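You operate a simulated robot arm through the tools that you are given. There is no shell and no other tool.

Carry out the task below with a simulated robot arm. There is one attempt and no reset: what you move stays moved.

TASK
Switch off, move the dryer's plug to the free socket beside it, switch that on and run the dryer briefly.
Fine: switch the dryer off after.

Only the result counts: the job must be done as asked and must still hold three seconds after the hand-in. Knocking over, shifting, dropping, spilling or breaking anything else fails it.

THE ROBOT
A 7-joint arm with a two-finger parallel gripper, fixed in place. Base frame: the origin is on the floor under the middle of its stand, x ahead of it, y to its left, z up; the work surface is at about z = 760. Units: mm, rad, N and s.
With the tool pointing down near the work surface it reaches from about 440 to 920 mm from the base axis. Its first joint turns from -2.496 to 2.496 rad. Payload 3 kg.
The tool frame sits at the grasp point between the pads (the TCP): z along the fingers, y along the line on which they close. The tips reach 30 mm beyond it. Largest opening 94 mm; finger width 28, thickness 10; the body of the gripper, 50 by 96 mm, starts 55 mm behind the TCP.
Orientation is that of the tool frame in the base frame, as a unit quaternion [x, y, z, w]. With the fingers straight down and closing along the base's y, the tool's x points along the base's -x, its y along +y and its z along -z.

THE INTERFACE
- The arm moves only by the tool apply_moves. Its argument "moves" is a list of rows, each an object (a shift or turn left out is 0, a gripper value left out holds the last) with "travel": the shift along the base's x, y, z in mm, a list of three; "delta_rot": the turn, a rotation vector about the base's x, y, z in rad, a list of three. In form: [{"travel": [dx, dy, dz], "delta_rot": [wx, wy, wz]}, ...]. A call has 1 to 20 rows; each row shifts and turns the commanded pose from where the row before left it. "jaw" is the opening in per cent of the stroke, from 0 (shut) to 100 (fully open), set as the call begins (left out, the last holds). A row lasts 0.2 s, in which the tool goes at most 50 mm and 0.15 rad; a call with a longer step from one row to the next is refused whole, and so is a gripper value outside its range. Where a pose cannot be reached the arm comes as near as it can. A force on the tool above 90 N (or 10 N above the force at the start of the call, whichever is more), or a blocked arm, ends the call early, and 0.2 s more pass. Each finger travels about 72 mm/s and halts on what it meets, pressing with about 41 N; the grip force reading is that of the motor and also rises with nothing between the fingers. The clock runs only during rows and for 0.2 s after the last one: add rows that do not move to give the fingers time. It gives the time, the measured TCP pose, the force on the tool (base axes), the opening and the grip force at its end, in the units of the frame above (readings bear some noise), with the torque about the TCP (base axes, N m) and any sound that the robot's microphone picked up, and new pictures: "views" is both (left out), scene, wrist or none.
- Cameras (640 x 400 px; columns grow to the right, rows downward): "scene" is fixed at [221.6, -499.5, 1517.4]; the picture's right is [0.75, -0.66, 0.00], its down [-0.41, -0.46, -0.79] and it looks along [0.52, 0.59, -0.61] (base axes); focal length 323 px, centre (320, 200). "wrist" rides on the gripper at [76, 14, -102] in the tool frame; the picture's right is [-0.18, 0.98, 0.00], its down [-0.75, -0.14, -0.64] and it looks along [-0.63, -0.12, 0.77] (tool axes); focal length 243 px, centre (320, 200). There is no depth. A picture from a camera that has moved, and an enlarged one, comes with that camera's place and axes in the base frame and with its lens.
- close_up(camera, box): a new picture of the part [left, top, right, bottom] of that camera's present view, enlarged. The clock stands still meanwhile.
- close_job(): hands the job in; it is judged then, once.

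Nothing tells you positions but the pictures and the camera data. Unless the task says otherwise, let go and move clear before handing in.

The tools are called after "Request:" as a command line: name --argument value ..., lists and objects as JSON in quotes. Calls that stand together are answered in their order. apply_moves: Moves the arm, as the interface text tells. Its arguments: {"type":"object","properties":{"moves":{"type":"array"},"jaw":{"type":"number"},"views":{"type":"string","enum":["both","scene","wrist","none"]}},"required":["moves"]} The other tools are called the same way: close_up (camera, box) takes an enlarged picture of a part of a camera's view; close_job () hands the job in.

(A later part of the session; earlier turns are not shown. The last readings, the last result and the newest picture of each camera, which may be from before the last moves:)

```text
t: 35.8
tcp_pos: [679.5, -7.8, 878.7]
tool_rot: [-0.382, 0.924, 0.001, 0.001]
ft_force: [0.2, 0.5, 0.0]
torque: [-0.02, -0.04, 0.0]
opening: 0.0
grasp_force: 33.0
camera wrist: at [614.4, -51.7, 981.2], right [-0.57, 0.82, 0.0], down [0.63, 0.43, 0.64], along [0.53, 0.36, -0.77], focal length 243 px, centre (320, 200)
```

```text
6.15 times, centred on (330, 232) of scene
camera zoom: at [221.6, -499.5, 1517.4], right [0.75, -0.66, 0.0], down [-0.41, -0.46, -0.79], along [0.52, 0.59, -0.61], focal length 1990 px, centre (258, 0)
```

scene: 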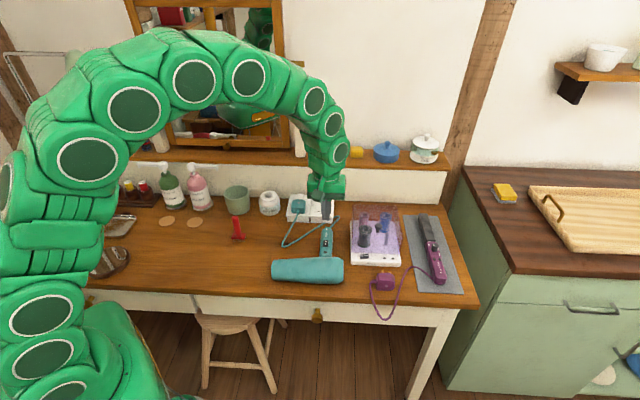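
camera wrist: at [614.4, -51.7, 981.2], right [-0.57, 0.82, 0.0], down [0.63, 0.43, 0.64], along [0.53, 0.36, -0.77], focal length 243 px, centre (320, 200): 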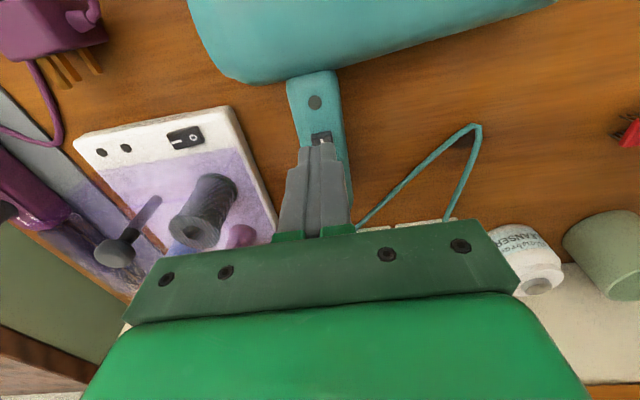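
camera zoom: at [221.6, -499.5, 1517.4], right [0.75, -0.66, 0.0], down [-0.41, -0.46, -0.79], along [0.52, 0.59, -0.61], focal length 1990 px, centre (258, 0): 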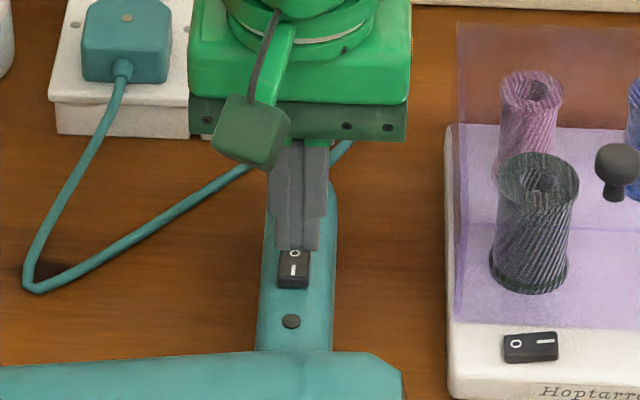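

The tip is aligned over the rocker in v and about 2 mm off in u. I'll correct and come down to just above it.

Request:
apply_moves --moves '[{"travel": [-1.4, 1.4, -8]}, {"travel": [0, 0, -6]}, {"travel": [0, 0, 0]}, {"travel": [0, 0, 0]}]' --views "none"

Request:
close_up --camera "wrist" --box '[260, 60, 400, 180]'

Request:
close_up --camera "scene" --box '[310, 225, 350, 260]'

```text
t: 36.8
tcp_pos: [676.6, -3.7, 865.1]
tool_rot: [-0.382, 0.924, 0.001, 0.001]
ft_force: [-1.3, -0.5, 0.4]
torque: [-0.02, -0.01, 0.02]
opening: 0.2
grasp_force: 33.1
```

```text
3.33 times, centred on (330, 120) of wrist
camera zoom: at [612.6, -48.3, 967.5], right [-0.57, 0.82, 0.0], down [0.63, 0.43, 0.64], along [0.53, 0.36, -0.77], focal length 809 px, centre (287, 467)
```

zoom: 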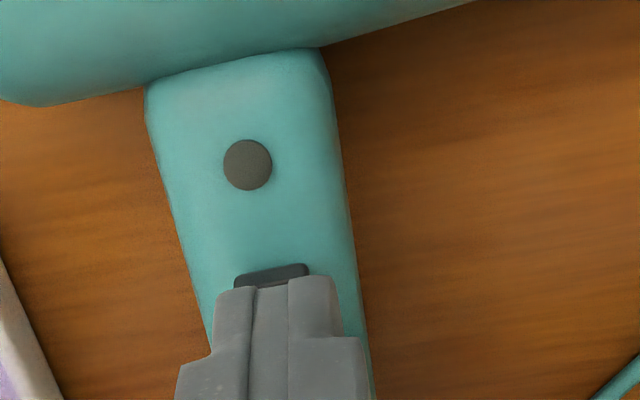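

```text
11.43 times, centred on (330, 242) of scene
camera zoom: at [221.6, -499.5, 1517.4], right [0.75, -0.66, 0.0], down [-0.41, -0.46, -0.79], along [0.52, 0.59, -0.61], focal length 3696 px, centre (206, -286)
```

zoom: 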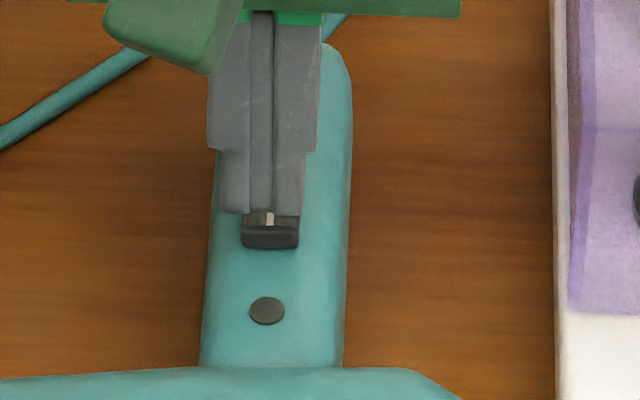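

Good alignment over the I half. I'll come down in small steps and watch force and sound.

Request:
apply_moves --moves '[{"travel": [0, -1.4, -3]}, {"travel": [0, 0, -2]}, {"travel": [0, 0, -1.5]}, {"travel": [0, 0, 0]}]' --views "none"

Request:
close_up --camera "scene" --box '[310, 225, 350, 260]'

Request:
close_up --camera "wrist" --box '[260, 60, 400, 180]'

```text
t: 37.8
tcp_pos: [677.3, -4.7, 857.6]
tool_rot: [-0.383, 0.924, 0.001, 0.0]
ft_force: [-0.4, 0.4, 1.0]
torque: [-0.05, 0.02, 0.0]
opening: 0.1
grasp_force: 33.2
```

```text
11.43 times, centred on (330, 242) of scene
camera zoom: at [221.6, -499.5, 1517.4], right [0.75, -0.66, 0.0], down [-0.41, -0.46, -0.79], along [0.52, 0.59, -0.61], focal length 3696 px, centre (206, -286)
```

zoom: 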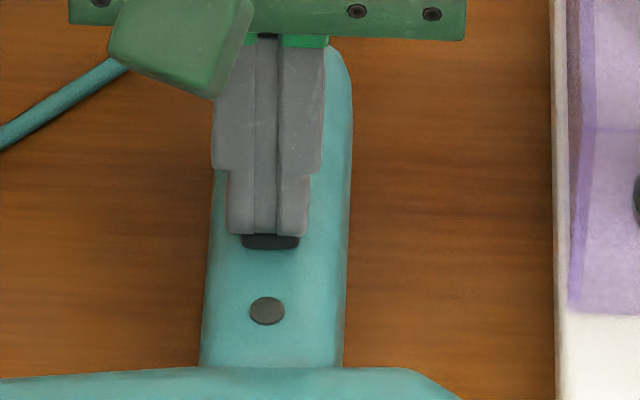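

```text
3.33 times, centred on (330, 120) of wrist
camera zoom: at [613.0, -49.7, 961.0], right [-0.56, 0.83, 0.0], down [0.63, 0.43, 0.64], along [0.53, 0.36, -0.77], focal length 809 px, centre (287, 467)
```

zoom: 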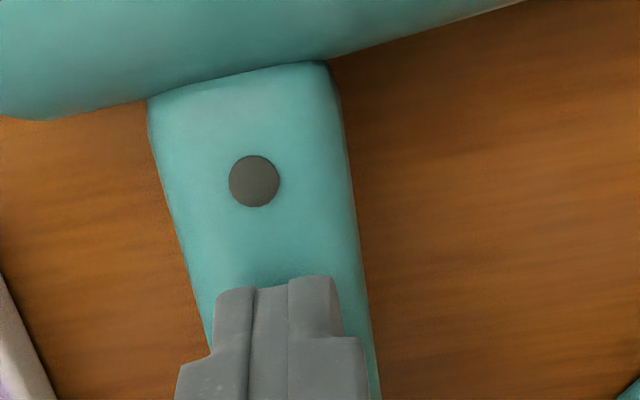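

Almost in contact. Continuing in 1 mm steps.

Request:
apply_moves --moves '[{"travel": [0, 0, -1]}, {"travel": [0, 0, -1]}, {"travel": [0, 0, 0]}]' --views "none"

Request:
close_up --camera "scene" --box '[310, 225, 350, 260]'

```text
t: 38.6
tcp_pos: [677.3, -4.8, 856.3]
tool_rot: [-0.383, 0.924, 0.001, 0.001]
ft_force: [-0.2, 0.1, 0.9]
torque: [-0.04, -0.02, -0.04]
opening: 0.0
grasp_force: 32.8
```

```text
11.43 times, centred on (330, 242) of scene
camera zoom: at [221.6, -499.5, 1517.4], right [0.75, -0.66, 0.0], down [-0.41, -0.46, -0.79], along [0.52, 0.59, -0.61], focal length 3696 px, centre (206, -286)
```

zoom: 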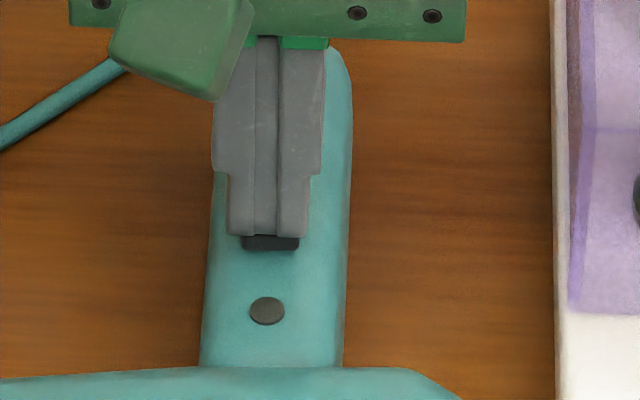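

No contact force yet. Continuing down.

Request:
apply_moves --moves '[{"travel": [0, 0, -1]}, {"travel": [0, 0, -1]}, {"travel": [0, 0, 0]}]' --views "none"

Request:
close_up --camera "scene" --box '[310, 225, 350, 260]'

Request:
close_up --camera "wrist" --box '[260, 60, 400, 180]'

```text
t: 39.4
tcp_pos: [676.9, -4.8, 855.6]
tool_rot: [-0.383, 0.924, 0.0, 0.001]
ft_force: [-1.5, -3.4, 7.6]
torque: [-0.12, 0.0, -0.05]
opening: 0.1
grasp_force: 32.9
```

```text
11.43 times, centred on (330, 242) of scene
camera zoom: at [221.6, -499.5, 1517.4], right [0.75, -0.66, 0.0], down [-0.41, -0.46, -0.79], along [0.52, 0.59, -0.61], focal length 3696 px, centre (206, -286)
```

zoom: 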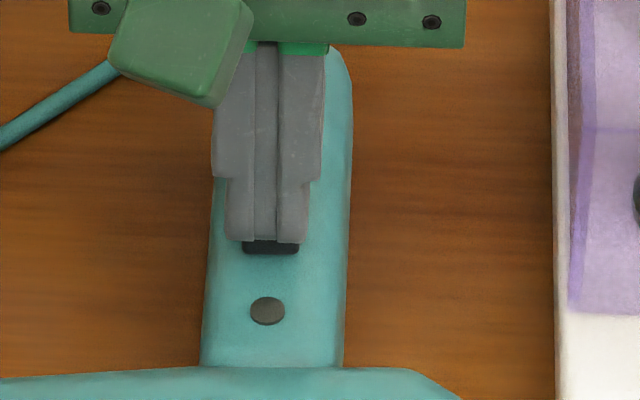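

```text
3.33 times, centred on (330, 120) of wrist
camera zoom: at [612.9, -49.7, 958.4], right [-0.57, 0.82, 0.0], down [0.63, 0.43, 0.64], along [0.53, 0.36, -0.77], focal length 809 px, centre (287, 467)
```

zoom: 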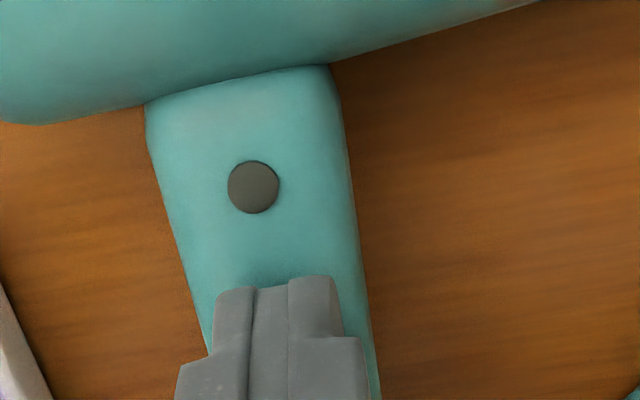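

Contact is made (about 8 N) and the handle has not moved. Pressing a little further.

Request:
apply_moves --moves '[{"travel": [0, 0, -1]}, {"travel": [0, 0, -0.5]}, {"travel": [0, 0, 0]}]' --views "none"

Request:
close_up --camera "scene" --box '[310, 225, 350, 260]'

```text
t: 40.2
tcp_pos: [676.8, -5.9, 855.5]
tool_rot: [-0.382, 0.924, -0.001, 0.003]
ft_force: [3.2, -6.6, 37.2]
torque: [-0.17, -0.4, 0.0]
opening: 0.0
grasp_force: 33.0
```

```text
11.43 times, centred on (330, 242) of scene
camera zoom: at [221.6, -499.5, 1517.4], right [0.75, -0.66, 0.0], down [-0.41, -0.46, -0.79], along [0.52, 0.59, -0.61], focal length 3696 px, centre (206, -286)
```

zoom: 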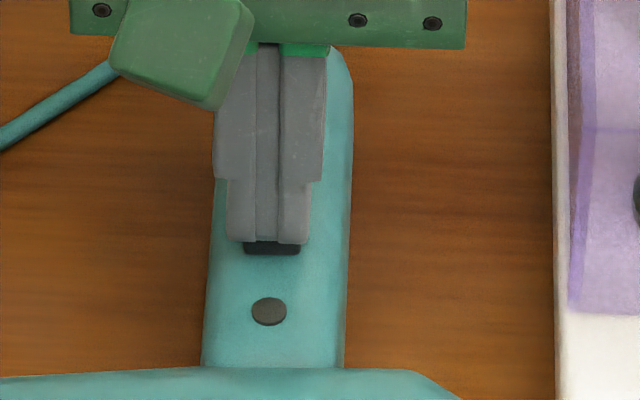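

Force jumped to 37 N without further travel, and no sound was reported. I'll lift and look at the rocker's state.

Request:
apply_moves --moves '[{"travel": [0, 0, 4]}, {"travel": [0, 0, 10]}, {"travel": [0, 0, 12]}, {"travel": [0, 0, 0]}]' --views "none"

Request:
close_up --camera "scene" --box '[310, 225, 350, 260]'

Request:
close_up --camera "wrist" --box '[260, 60, 400, 180]'

Request:
close_up --camera "scene" --box '[265, 180, 405, 290]'

```text
t: 41.2
tcp_pos: [677.0, -5.1, 878.9]
tool_rot: [-0.383, 0.924, 0.001, 0.0]
ft_force: [0.5, -0.4, 0.6]
torque: [-0.03, 0.0, 0.01]
opening: 0.0
grasp_force: 32.9
```

```text
11.43 times, centred on (330, 242) of scene
camera zoom: at [221.6, -499.5, 1517.4], right [0.75, -0.66, 0.0], down [-0.41, -0.46, -0.79], along [0.52, 0.59, -0.61], focal length 3696 px, centre (206, -286)
```

zoom: 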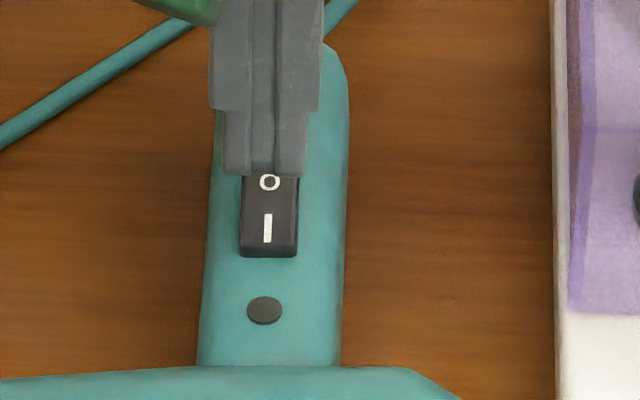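

```text
3.33 times, centred on (330, 120) of wrist
camera zoom: at [612.7, -48.9, 981.7], right [-0.57, 0.82, 0.0], down [0.63, 0.43, 0.64], along [0.53, 0.36, -0.77], focal length 809 px, centre (287, 467)
```

zoom: 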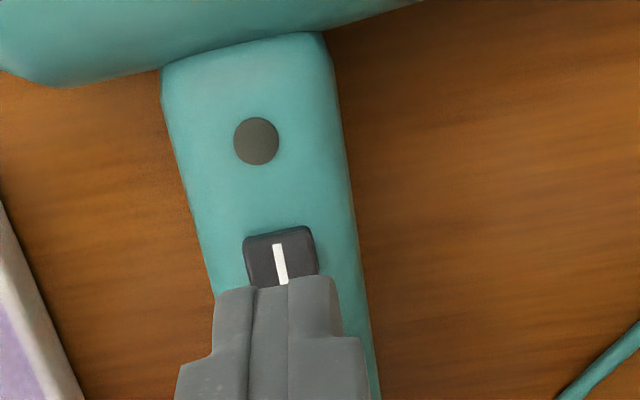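

```text
3.64 times, centred on (335, 235) of scene
camera zoom: at [221.6, -499.5, 1517.4], right [0.75, -0.66, 0.0], down [-0.41, -0.46, -0.79], along [0.52, 0.59, -0.61], focal length 1176 px, centre (266, 73)
```

zoom: 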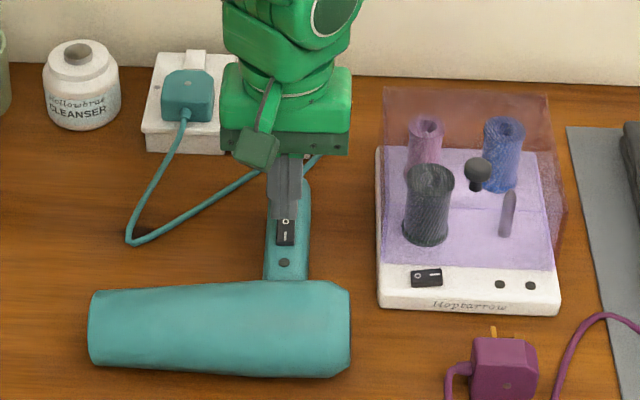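

The rocker now shows the I side pressed, so the dryer should be on. I'll wait a moment and listen.

Request:
apply_moves --moves '[{"travel": [0, 0, 0]}, {"travel": [0, 0, 0]}, {"travel": [0, 0, 0]}]' --views "both"

Request:
close_up --camera "scene" --box '[285, 185, 340, 225]'

```text
t: 42.0
tcp_pos: [677.3, -3.9, 878.9]
tool_rot: [-0.383, 0.924, 0.001, 0.001]
ft_force: [0.2, 0.1, 0.1]
torque: [0.01, 0.01, -0.01]
opening: 0.0
grasp_force: 32.5
camera wrist: at [612.7, -49.0, 981.7], right [-0.57, 0.82, 0.0], down [0.63, 0.43, 0.64], along [0.53, 0.36, -0.77], focal length 243 px, centre (320, 200)
```

scene: 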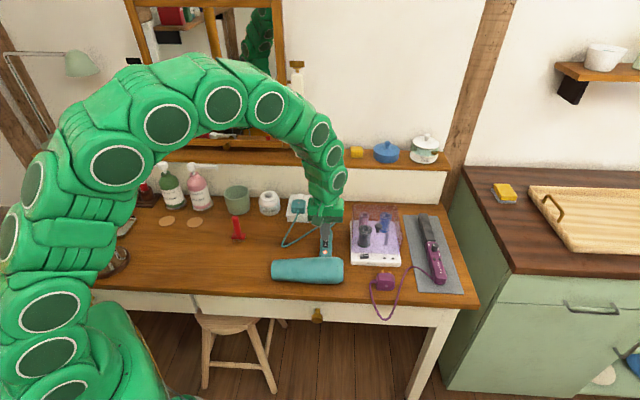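
wrist: 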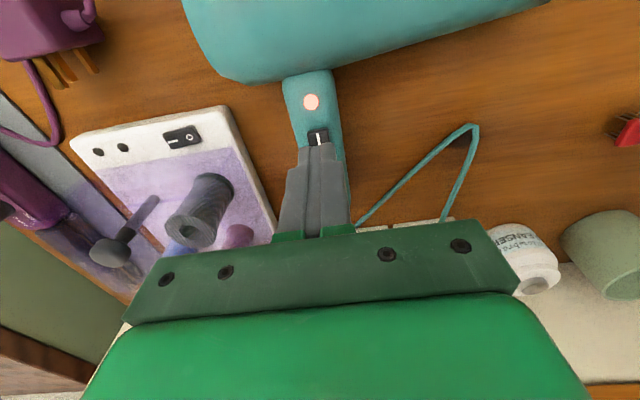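

```text
10.00 times, centred on (312, 205) of scene
camera zoom: at [221.6, -499.5, 1517.4], right [0.75, -0.66, 0.0], down [-0.41, -0.46, -0.79], along [0.52, 0.59, -0.61], focal length 3234 px, centre (395, 150)
```

zoom: 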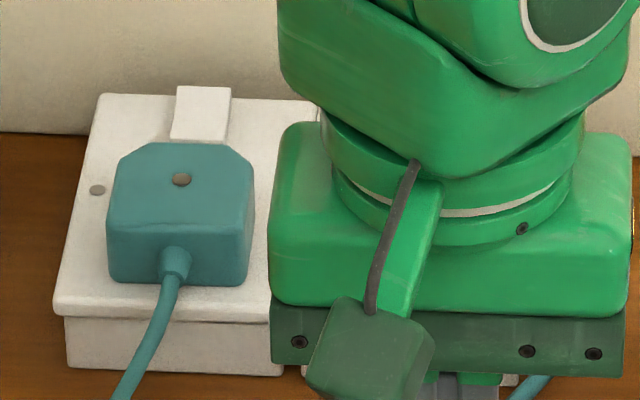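

The indicator lamp on the handle is now lit, so the dryer has power from the new socket. I'll let it run a couple of seconds and confirm with a close view.

Request:
apply_moves --moves '[{"travel": [0, 0, 0]}, {"travel": [0, 0, 0]}, {"travel": [0, 0, 0]}, {"travel": [0, 0, 0]}, {"travel": [0, 0, 0]}, {"travel": [0, 0, 0]}, {"travel": [0, 0, 0]}, {"travel": [0, 0, 0]}, {"travel": [0, 0, 0]}, {"travel": [0, 0, 0]}]' --views "none"

Request:
close_up --camera "wrist" --box '[260, 60, 400, 180]'

Request:
close_up --camera "scene" --box '[310, 225, 350, 260]'

```text
t: 44.2
tcp_pos: [677.9, -4.9, 877.9]
tool_rot: [-0.383, 0.924, 0.0, 0.001]
ft_force: [0.2, -0.4, 0.3]
torque: [-0.04, 0.02, -0.03]
opening: 0.0
grasp_force: 33.4
```

```text
3.33 times, centred on (330, 120) of wrist
camera zoom: at [612.7, -49.0, 981.7], right [-0.57, 0.82, 0.0], down [0.63, 0.43, 0.64], along [0.53, 0.36, -0.77], focal length 809 px, centre (287, 467)
```

zoom: 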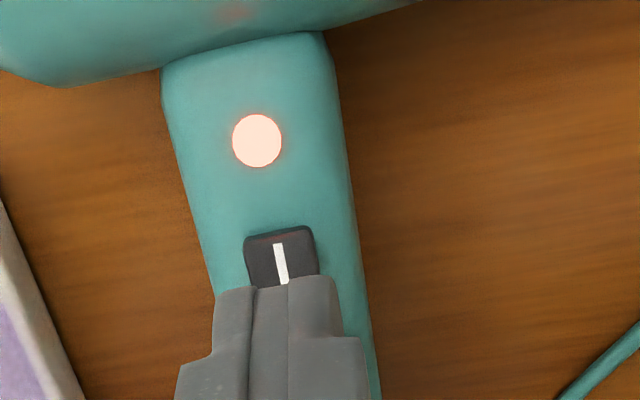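

```text
11.43 times, centred on (330, 242) of scene
camera zoom: at [221.6, -499.5, 1517.4], right [0.75, -0.66, 0.0], down [-0.41, -0.46, -0.79], along [0.52, 0.59, -0.61], focal length 3696 px, centre (206, -286)
```

zoom: 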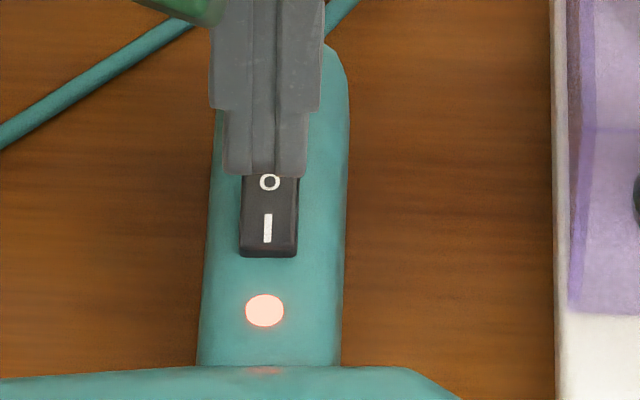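

The lamp stays lit, so the dryer is running; it has had several seconds on. Now I'll shift to the O half of its rocker and approach it gently.

Request:
apply_moves --moves '[{"travel": [8.5, 7.8, 0]}, {"travel": [0, 0, -8]}, {"travel": [0, 0, -7]}, {"travel": [0, 0, 0]}, {"travel": [0, 0, 0]}]' --views "none"

Request:
close_up --camera "wrist" --box '[260, 60, 400, 180]'

Request:
close_up --camera "scene" --box '[310, 225, 350, 260]'

```text
t: 45.4
tcp_pos: [686.4, 3.4, 864.9]
tool_rot: [-0.383, 0.924, 0.001, 0.0]
ft_force: [-0.2, -1.0, -0.8]
torque: [0.02, 0.02, -0.02]
opening: 0.0
grasp_force: 33.2
```

```text
3.33 times, centred on (330, 120) of wrist
camera zoom: at [621.2, -42.3, 967.7], right [-0.57, 0.82, 0.0], down [0.63, 0.43, 0.64], along [0.53, 0.36, -0.77], focal length 809 px, centre (287, 467)
```

zoom: 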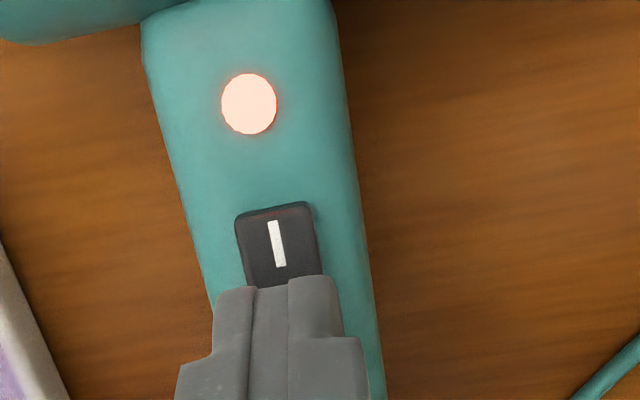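

```text
11.43 times, centred on (330, 242) of scene
camera zoom: at [221.6, -499.5, 1517.4], right [0.75, -0.66, 0.0], down [-0.41, -0.46, -0.79], along [0.52, 0.59, -0.61], focal length 3696 px, centre (206, -286)
```

zoom: 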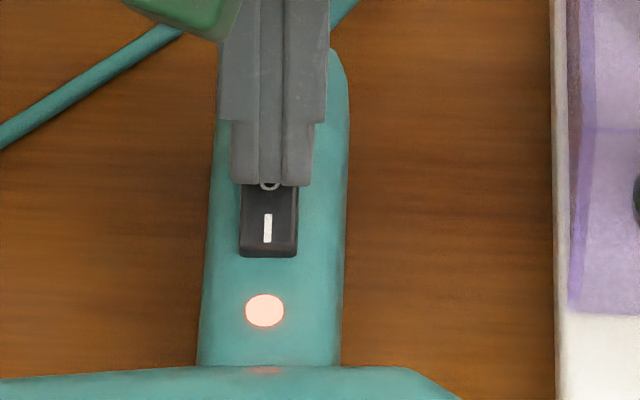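

Aligned over the O half (u=483, v=485). Descending in small steps.

Request:
apply_moves --moves '[{"travel": [0, 0, -3]}, {"travel": [0, 0, -2]}, {"travel": [0, 0, -1.5]}, {"travel": [0, 0, 0]}]' --views "none"

Request:
close_up --camera "scene" --box '[310, 225, 350, 260]'

```text
t: 46.4
tcp_pos: [685.1, 3.8, 857.4]
tool_rot: [-0.383, 0.924, 0.0, 0.001]
ft_force: [0.1, 0.1, -0.1]
torque: [0.03, 0.0, 0.01]
opening: 0.1
grasp_force: 33.6
```

```text
11.43 times, centred on (330, 242) of scene
camera zoom: at [221.6, -499.5, 1517.4], right [0.75, -0.66, 0.0], down [-0.41, -0.46, -0.79], along [0.52, 0.59, -0.61], focal length 3696 px, centre (206, -286)
```

zoom: 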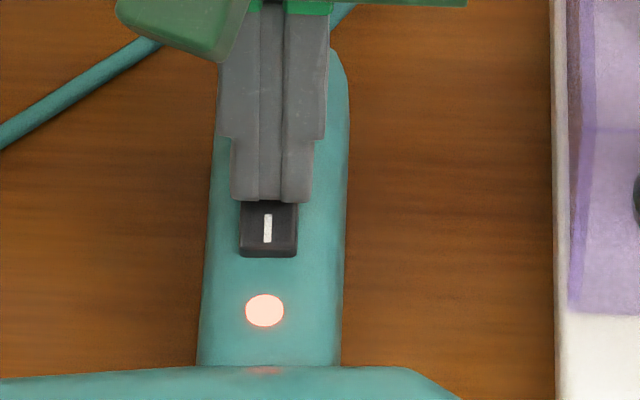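

No contact yet; the lamp is still lit. I'll press down the next few millimetres in 1 mm steps.

Request:
apply_moves --moves '[{"travel": [0, 0, -1]}, {"travel": [0, 0, -1]}, {"travel": [0, 0, -0.5]}, {"travel": [0, 0, 0]}]' --views "none"

Request:
close_up --camera "scene" --box '[310, 225, 350, 260]'

```text
t: 47.4
tcp_pos: [685.7, 4.6, 855.4]
tool_rot: [-0.382, 0.924, 0.0, 0.002]
ft_force: [0.5, 0.1, 5.2]
torque: [-0.01, -0.05, 0.0]
opening: 0.2
grasp_force: 33.6
```

```text
11.43 times, centred on (330, 242) of scene
camera zoom: at [221.6, -499.5, 1517.4], right [0.75, -0.66, 0.0], down [-0.41, -0.46, -0.79], along [0.52, 0.59, -0.61], focal length 3696 px, centre (206, -286)
```

zoom: 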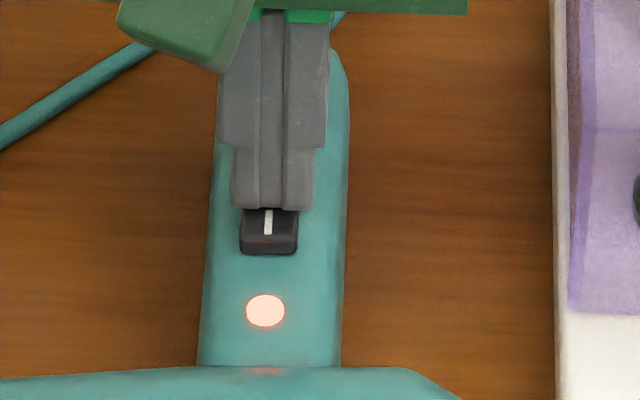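

Contact at 5 N and the rocker is starting to rotate. One more small press.

Request:
apply_moves --moves '[{"travel": [0, 0, -1]}, {"travel": [0, 0, -0.5]}, {"travel": [0, 0, 0]}]' --views "none"

Request:
close_up --camera "scene" --box '[310, 225, 350, 260]'

```text
t: 48.2
tcp_pos: [684.7, 3.6, 854.4]
tool_rot: [-0.383, 0.924, -0.001, 0.003]
ft_force: [2.8, -9.8, 48.3]
torque: [-0.57, -0.11, 0.07]
opening: 0.1
grasp_force: 33.6
```

```text
11.43 times, centred on (330, 242) of scene
camera zoom: at [221.6, -499.5, 1517.4], right [0.75, -0.66, 0.0], down [-0.41, -0.46, -0.79], along [0.52, 0.59, -0.61], focal length 3696 px, centre (206, -286)
```

zoom: 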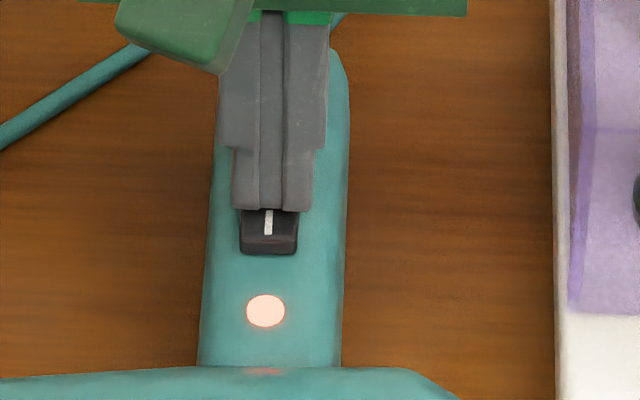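

The press reached a hard stop at 48 N. I'll lift off and see whether the rocker latched on O and the lamp goes out.

Request:
apply_moves --moves '[{"travel": [0, 0, 4]}, {"travel": [0, 0, 10]}, {"travel": [0, 0, 12]}, {"travel": [0, 0, 0]}, {"travel": [0, 0, 0]}, {"travel": [0, 0, 0]}, {"travel": [0, 0, 0]}, {"travel": [0, 0, 0]}]' --views "none"

Request:
close_up --camera "scene" --box '[310, 225, 350, 260]'

Request:
close_up --camera "wrist" --box '[260, 60, 400, 180]'

```text
t: 50.0
tcp_pos: [684.4, 2.4, 877.6]
tool_rot: [-0.383, 0.924, 0.001, 0.0]
ft_force: [0.1, 0.3, 0.7]
torque: [0.0, 0.0, 0.02]
opening: 0.0
grasp_force: 32.8
```

```text
11.43 times, centred on (330, 242) of scene
camera zoom: at [221.6, -499.5, 1517.4], right [0.75, -0.66, 0.0], down [-0.41, -0.46, -0.79], along [0.52, 0.59, -0.61], focal length 3696 px, centre (206, -286)
```

zoom: 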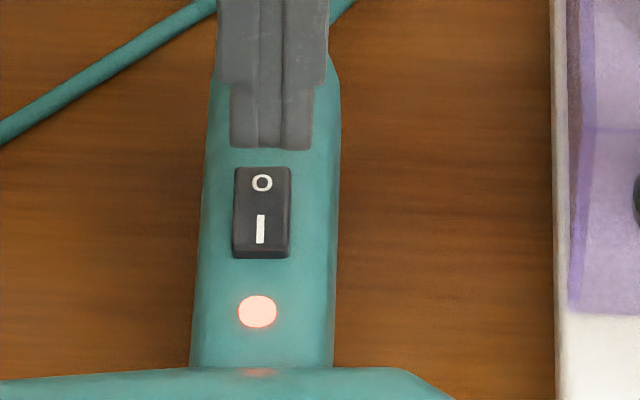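

```text
3.33 times, centred on (330, 120) of wrist
camera zoom: at [620.8, -42.5, 981.0], right [-0.57, 0.82, 0.0], down [0.63, 0.43, 0.64], along [0.53, 0.36, -0.77], focal length 809 px, centre (287, 467)
```

zoom: 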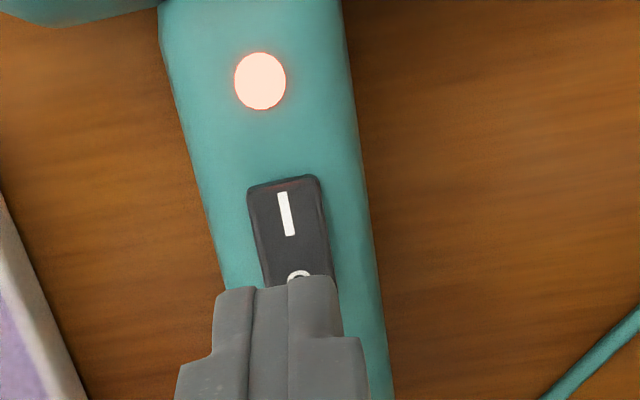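

The lamp is still lit: the rocker sprang back to I because I pressed too near its pivot, and the handle crept about 2 mm sideways. I'll re-centre on the rocker and press nearer its O end for more leverage.

Request:
apply_moves --moves '[{"travel": [1.7, 5.4, 0]}, {"travel": [0, 0, -7]}, {"travel": [0, 0, -6]}, {"travel": [0, 0, 0]}, {"travel": [0, 0, 0]}]' --views "none"

Request:
close_up --camera "wrist" --box '[260, 60, 400, 180]'

Request:
close_up --camera "scene" --box '[310, 225, 350, 260]'

```text
t: 51.2
tcp_pos: [686.7, 6.6, 866.1]
tool_rot: [-0.383, 0.924, 0.0, 0.001]
ft_force: [-0.3, -0.2, 0.5]
torque: [-0.01, -0.01, 0.03]
opening: 0.0
grasp_force: 33.7
```

```text
3.33 times, centred on (330, 120) of wrist
camera zoom: at [622.8, -37.6, 968.7], right [-0.57, 0.82, 0.0], down [0.63, 0.43, 0.64], along [0.53, 0.36, -0.77], focal length 809 px, centre (287, 467)
```

zoom: 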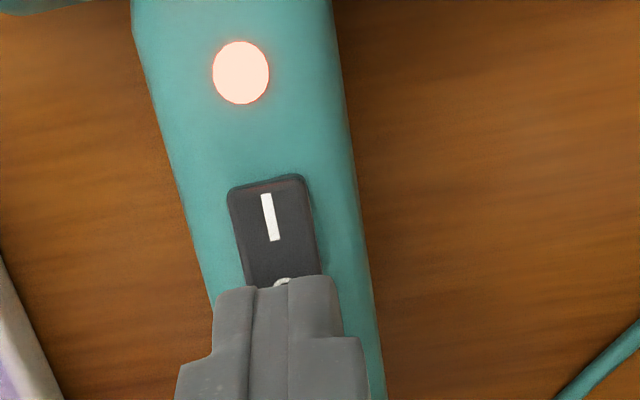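

```text
11.43 times, centred on (330, 242) of scene
camera zoom: at [221.6, -499.5, 1517.4], right [0.75, -0.66, 0.0], down [-0.41, -0.46, -0.79], along [0.52, 0.59, -0.61], focal length 3696 px, centre (206, -286)
```

zoom: 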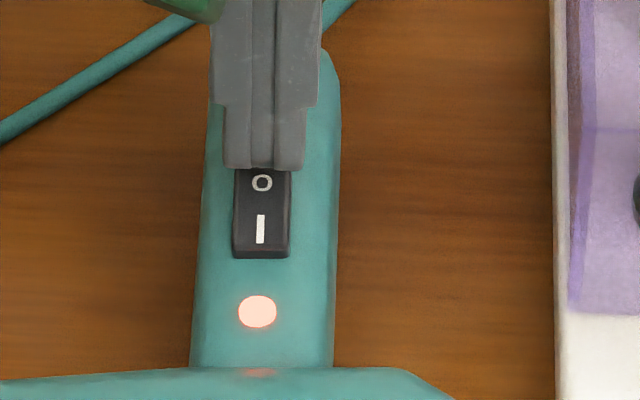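

Now centred at u=481, v=490 over the O end. Descending in small steps again.

Request:
apply_moves --moves '[{"travel": [0, 0, -4]}, {"travel": [0, 0, -2]}, {"travel": [0, 0, -2]}, {"travel": [0, 0, -1]}, {"travel": [0, 0, 0]}]' --views "none"

Request:
close_up --camera "scene" --box '[310, 225, 350, 260]'

```text
t: 52.4
tcp_pos: [686.7, 7.4, 858.2]
tool_rot: [-0.383, 0.924, 0.0, 0.001]
ft_force: [-0.1, -0.6, 0.2]
torque: [-0.01, -0.03, 0.0]
opening: 0.0
grasp_force: 32.8
```

```text
11.43 times, centred on (330, 242) of scene
camera zoom: at [221.6, -499.5, 1517.4], right [0.75, -0.66, 0.0], down [-0.41, -0.46, -0.79], along [0.52, 0.59, -0.61], focal length 3696 px, centre (206, -286)
```

zoom: 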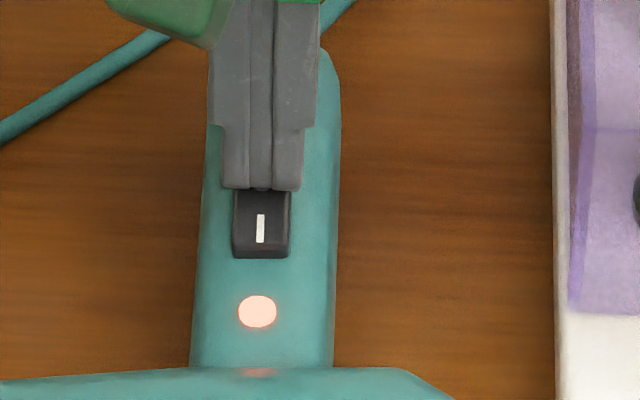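

Still just above contact. Continuing down in 1 mm steps.

Request:
apply_moves --moves '[{"travel": [0, 0, -1]}, {"travel": [0, 0, -1]}, {"travel": [0, 0, -0.5]}, {"travel": [0, 0, 0]}]' --views "none"

Request:
close_up --camera "scene" --box '[310, 225, 350, 260]'

```text
t: 53.4
tcp_pos: [687.3, 8.2, 855.8]
tool_rot: [-0.383, 0.924, 0.0, 0.002]
ft_force: [-4.3, -7.6, 15.6]
torque: [-0.4, 0.19, -0.02]
opening: 0.0
grasp_force: 33.2
```

```text
11.43 times, centred on (330, 242) of scene
camera zoom: at [221.6, -499.5, 1517.4], right [0.75, -0.66, 0.0], down [-0.41, -0.46, -0.79], along [0.52, 0.59, -0.61], focal length 3696 px, centre (206, -286)
```

zoom: 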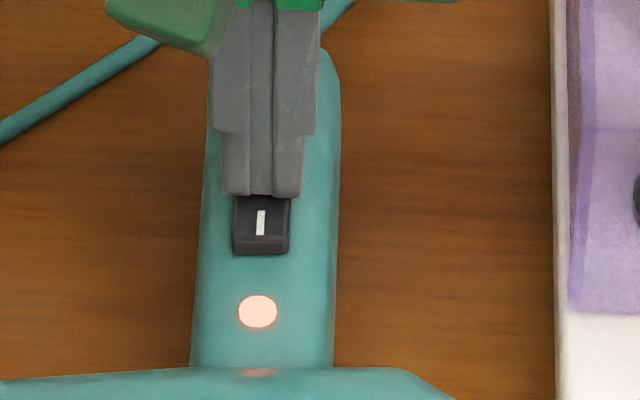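

The rocker's front face is now raised as in its original off state. I'll hold briefly, then check the lamp.

Request:
apply_moves --moves '[{"travel": [0, 0, 0]}, {"travel": [0, 0, 0]}, {"travel": [0, 0, 0]}, {"travel": [0, 0, 0]}]' --views "none"

Request:
close_up --camera "scene" --box '[310, 225, 350, 260]'

Request:
close_up --camera "wrist" --box '[260, 60, 400, 180]'

```text
t: 54.4
tcp_pos: [688.0, 7.4, 854.6]
tool_rot: [-0.383, 0.924, 0.0, 0.002]
ft_force: [0.8, -3.8, 20.7]
torque: [-0.31, 0.03, 0.06]
opening: 0.0
grasp_force: 32.7
```

```text
11.43 times, centred on (330, 242) of scene
camera zoom: at [221.6, -499.5, 1517.4], right [0.75, -0.66, 0.0], down [-0.41, -0.46, -0.79], along [0.52, 0.59, -0.61], focal length 3696 px, centre (206, -286)
```

zoom: 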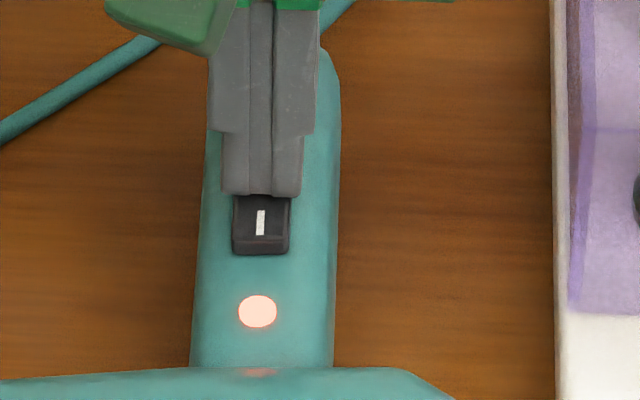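

```text
3.33 times, centred on (330, 120) of wrist
camera zoom: at [622.9, -36.7, 958.2], right [-0.57, 0.82, 0.0], down [0.63, 0.43, 0.64], along [0.53, 0.36, -0.76], focal length 809 px, centre (287, 467)
```

zoom: 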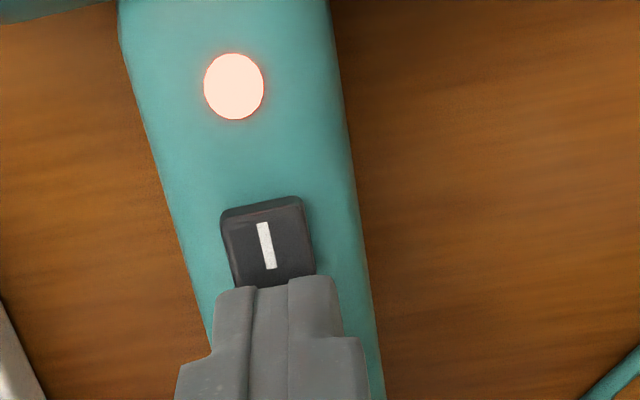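

The lamp is still on and the rocker looks only partly turned. I'll press another millimetre.

Request:
apply_moves --moves '[{"travel": [0, 0, -1]}, {"travel": [0, 0, -0.5]}, {"travel": [0, 0, 0]}]' --views "none"

Request:
close_up --camera "scene" --box '[310, 225, 350, 260]'

Request:
close_up --camera "wrist" --box '[260, 60, 400, 180]'

```text
t: 55.2
tcp_pos: [687.3, 8.5, 854.0]
tool_rot: [-0.382, 0.924, 0.0, 0.003]
ft_force: [-3.3, -18.0, 57.8]
torque: [-1.08, 0.43, 0.1]
opening: 0.0
grasp_force: 33.0
```

```text
11.43 times, centred on (330, 242) of scene
camera zoom: at [221.6, -499.5, 1517.4], right [0.75, -0.66, 0.0], down [-0.41, -0.46, -0.79], along [0.52, 0.59, -0.61], focal length 3696 px, centre (206, -286)
```

zoom: 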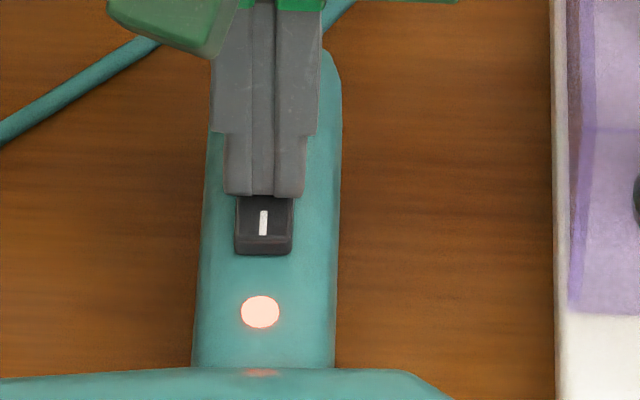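

```text
3.33 times, centred on (330, 120) of wrist
camera zoom: at [623.2, -37.0, 957.7], right [-0.56, 0.83, 0.0], down [0.63, 0.43, 0.65], along [0.53, 0.36, -0.76], focal length 809 px, centre (287, 467)
```

zoom: 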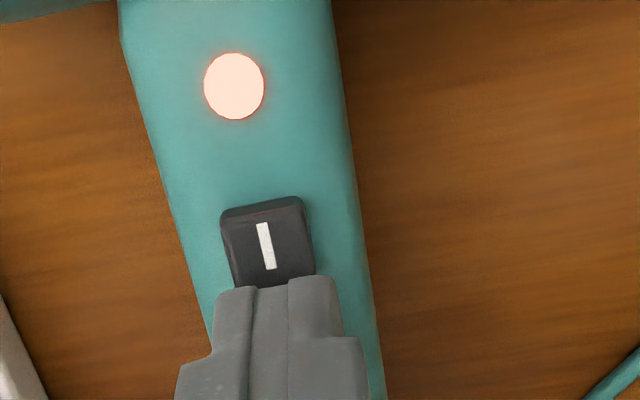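

The rocker is stuck at mid-position: the flat, 28 mm wide fingertip spans its pivot and blocks it. I'll lift off, check where the dryer is, and tilt the tool so only an edge of the tip presses the O end, as I did with the sockets.

Request:
apply_moves --moves '[{"travel": [0, 0, 4]}, {"travel": [0, 0, 10]}, {"travel": [0, 0, 12], "delta_rot": [0.0617, -0.0617, 0]}, {"travel": [0, 0, 4], "delta_rot": [0.0617, -0.0617, 0]}, {"travel": [0, 0, 0], "delta_rot": [0.0617, -0.0617, 0]}, {"travel": [0, 0, 0], "delta_rot": [0.0617, -0.0617, 0]}, {"travel": [0, 0, 0]}, {"travel": [0, 0, 0]}]' --views "wrist"

Request:
close_up --camera "scene" --box '[310, 225, 350, 260]'

Request:
close_up --camera "wrist" --box '[240, 40, 400, 170]'

```text
t: 57.0
tcp_pos: [687.4, 10.3, 884.3]
tool_rot: [-0.376, 0.91, 0.066, 0.162]
ft_force: [-0.4, 0.2, -0.6]
torque: [0.02, 0.0, 0.01]
opening: 0.1
grasp_force: 33.1
camera wrist: at [601.6, -57.6, 954.4], right [-0.57, 0.82, 0.06], down [0.44, 0.24, 0.86], along [0.69, 0.52, -0.5], focal length 243 px, centre (320, 200)
```

wrist: 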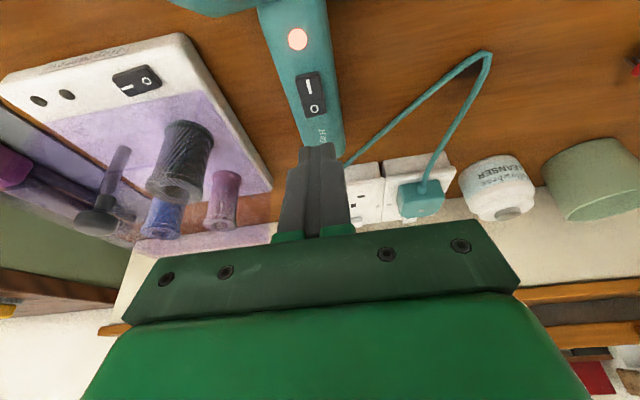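

```text
11.43 times, centred on (330, 242) of scene
camera zoom: at [221.6, -499.5, 1517.4], right [0.75, -0.66, 0.0], down [-0.41, -0.46, -0.79], along [0.52, 0.59, -0.61], focal length 3696 px, centre (206, -286)
```

zoom: 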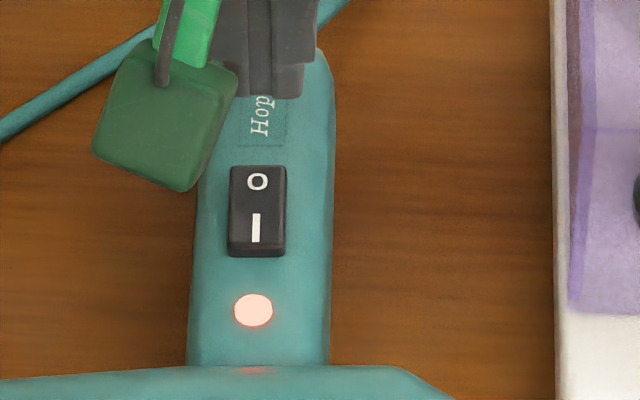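

```text
3.08 times, centred on (320, 105) of wrist
camera zoom: at [601.6, -57.6, 954.4], right [-0.57, 0.82, 0.06], down [0.44, 0.24, 0.86], along [0.69, 0.52, -0.5], focal length 746 px, centre (320, 492)
```

zoom: 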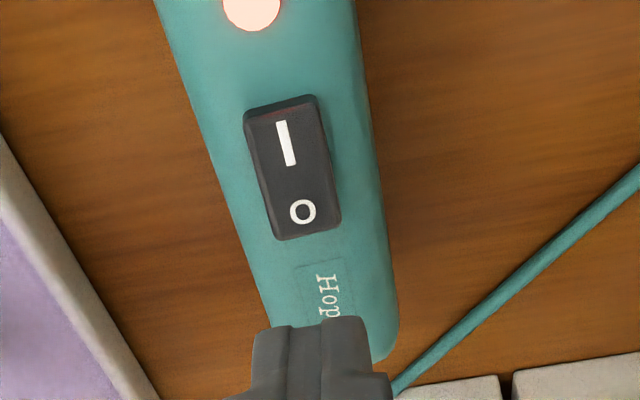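

The dryer's handle has crept about 3 mm in total, and the rocker centre is now at u≈479.4, v≈479.5. I'll line up the tilted tip's lower edge with the O end and approach.

Request:
apply_moves --moves '[{"travel": [0.4, 1.4, -6]}, {"travel": [0, 0, -6]}, {"travel": [0, 0, -5]}, {"travel": [0, 0, 0]}, {"travel": [0, 0, 0]}]' --views "none"

Request:
close_up --camera "wrist" --box '[240, 40, 400, 170]'

Request:
close_up --camera "scene" --box '[310, 225, 350, 260]'

```text
t: 58.2
tcp_pos: [688.1, 10.9, 865.9]
tool_rot: [-0.376, 0.91, 0.067, 0.162]
ft_force: [-0.8, 0.1, -0.5]
torque: [0.0, -0.02, 0.0]
opening: 0.0
grasp_force: 33.3
```

```text
3.08 times, centred on (320, 105) of wrist
camera zoom: at [601.7, -56.4, 937.1], right [-0.57, 0.82, 0.06], down [0.44, 0.24, 0.86], along [0.69, 0.52, -0.5], focal length 746 px, centre (320, 492)
```

zoom: 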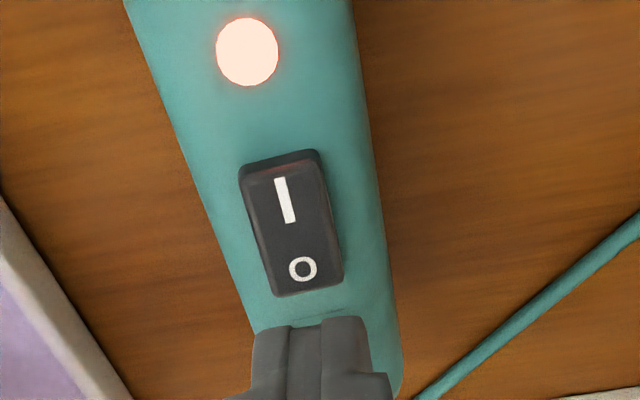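

```text
11.43 times, centred on (330, 242) of scene
camera zoom: at [221.6, -499.5, 1517.4], right [0.75, -0.66, 0.0], down [-0.41, -0.46, -0.79], along [0.52, 0.59, -0.61], focal length 3696 px, centre (206, -286)
```

zoom: 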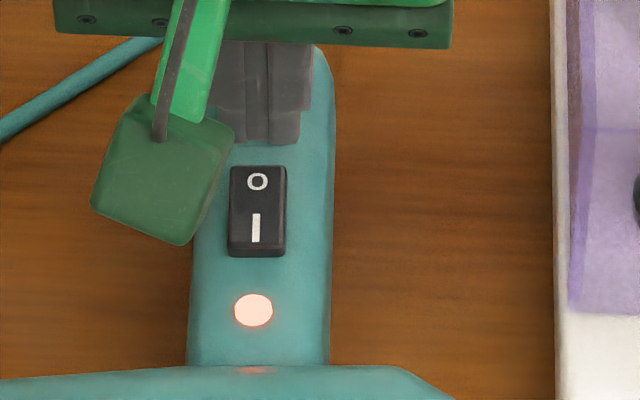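

Positioned with the tip edge over the O end. I'll lower to contact and press through in small steps.

Request:
apply_moves --moves '[{"travel": [0, 0, -3]}, {"travel": [0, 0, -2]}, {"travel": [0, 0, -1]}, {"travel": [0, 0, 0]}]' --views "none"

Request:
close_up --camera "wrist" --box '[240, 40, 400, 170]'

Request:
close_up --camera "scene" --box '[310, 225, 350, 260]'

```text
t: 59.2
tcp_pos: [687.0, 9.7, 861.5]
tool_rot: [-0.377, 0.91, 0.066, 0.162]
ft_force: [0.2, -0.4, 0.6]
torque: [0.0, -0.01, -0.03]
opening: 0.1
grasp_force: 33.4
```

```text
3.08 times, centred on (320, 105) of wrist
camera zoom: at [601.3, -56.7, 931.7], right [-0.57, 0.82, 0.06], down [0.44, 0.24, 0.86], along [0.69, 0.52, -0.5], focal length 746 px, centre (320, 492)
```

zoom: 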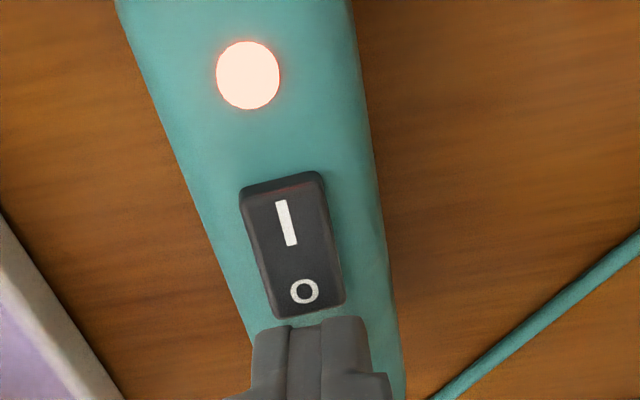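

```text
11.43 times, centred on (330, 242) of scene
camera zoom: at [221.6, -499.5, 1517.4], right [0.75, -0.66, 0.0], down [-0.41, -0.46, -0.79], along [0.52, 0.59, -0.61], focal length 3696 px, centre (206, -286)
```

zoom: 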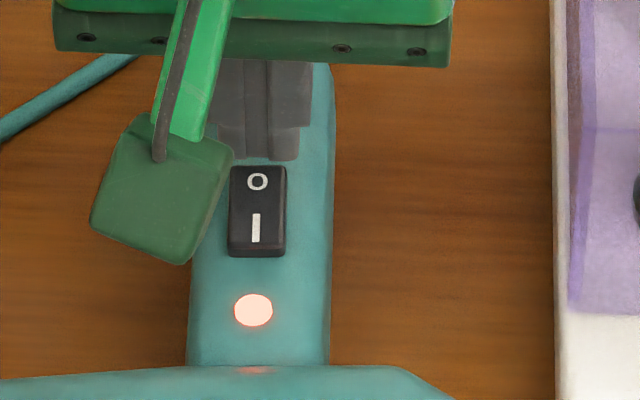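

The tip is just above the rocker's rear edge. I'll shift 2.5 mm forward to be sure it lands on the rocker, then press.

Request:
apply_moves --moves '[{"travel": [-1.8, -1.8, 0]}, {"travel": [0, 0, -1]}, {"travel": [0, 0, -1]}, {"travel": [0, 0, 0]}]' --views "none"

Request:
close_up --camera "wrist" --box '[240, 40, 400, 170]'

Request:
close_up --camera "scene" --box '[310, 225, 350, 260]'

```text
t: 60.2
tcp_pos: [685.2, 7.2, 859.0]
tool_rot: [-0.377, 0.91, 0.066, 0.162]
ft_force: [0.8, 1.1, 3.2]
torque: [0.03, -0.03, 0.0]
opening: 0.0
grasp_force: 32.9
```

```text
3.08 times, centred on (320, 105) of wrist
camera zoom: at [600.7, -58.5, 929.9], right [-0.57, 0.82, 0.06], down [0.44, 0.24, 0.86], along [0.69, 0.52, -0.5], focal length 746 px, centre (320, 492)
```

zoom: 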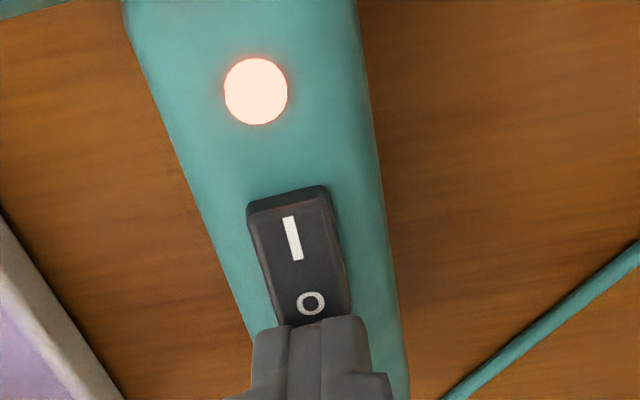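

```text
11.43 times, centred on (330, 242) of scene
camera zoom: at [221.6, -499.5, 1517.4], right [0.75, -0.66, 0.0], down [-0.41, -0.46, -0.79], along [0.52, 0.59, -0.61], focal length 3696 px, centre (206, -286)
```

zoom: 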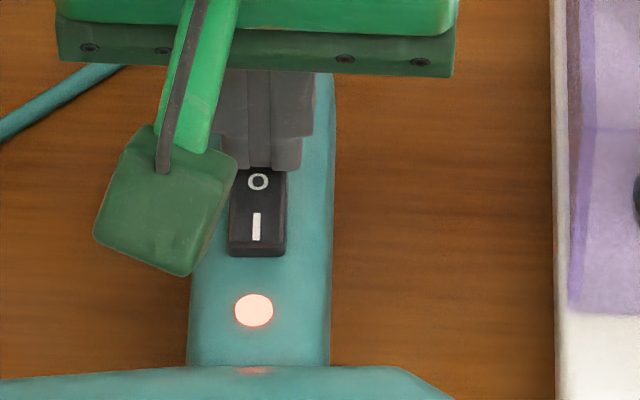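

Light contact (3 N) on the O half, as predicted. Pressing further.

Request:
apply_moves --moves '[{"travel": [0, 0, -1]}, {"travel": [0, 0, -1]}, {"travel": [0, 0, 0]}]' --views "none"

Request:
close_up --camera "scene" --box '[310, 225, 350, 260]'

Request:
close_up --camera "wrist" --box '[240, 40, 400, 170]'

```text
t: 61.0
tcp_pos: [685.1, 7.6, 858.0]
tool_rot: [-0.376, 0.91, 0.066, 0.162]
ft_force: [-1.3, -1.4, 9.9]
torque: [-0.1, 0.03, -0.02]
opening: 0.1
grasp_force: 33.2
```

```text
11.43 times, centred on (330, 242) of scene
camera zoom: at [221.6, -499.5, 1517.4], right [0.75, -0.66, 0.0], down [-0.41, -0.46, -0.79], along [0.52, 0.59, -0.61], focal length 3696 px, centre (206, -286)
```

zoom: 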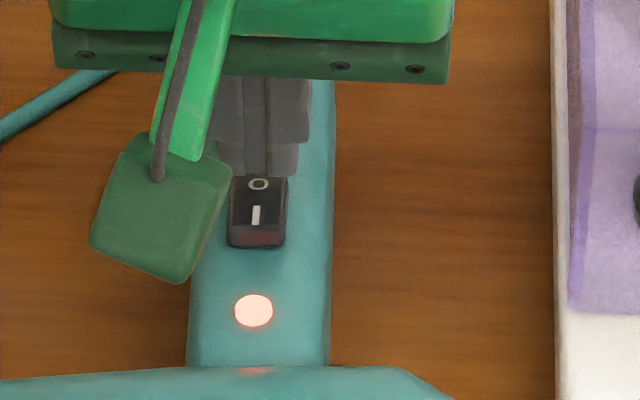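

```text
3.08 times, centred on (320, 105) of wrist
camera zoom: at [599.8, -57.9, 927.8], right [-0.57, 0.82, 0.06], down [0.44, 0.24, 0.86], along [0.69, 0.52, -0.5], focal length 746 px, centre (320, 492)
```

zoom: 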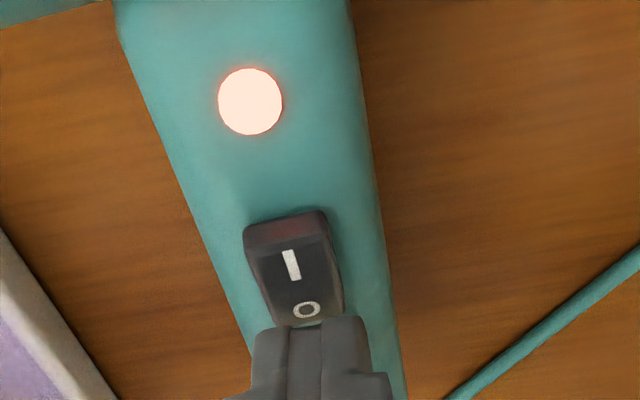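

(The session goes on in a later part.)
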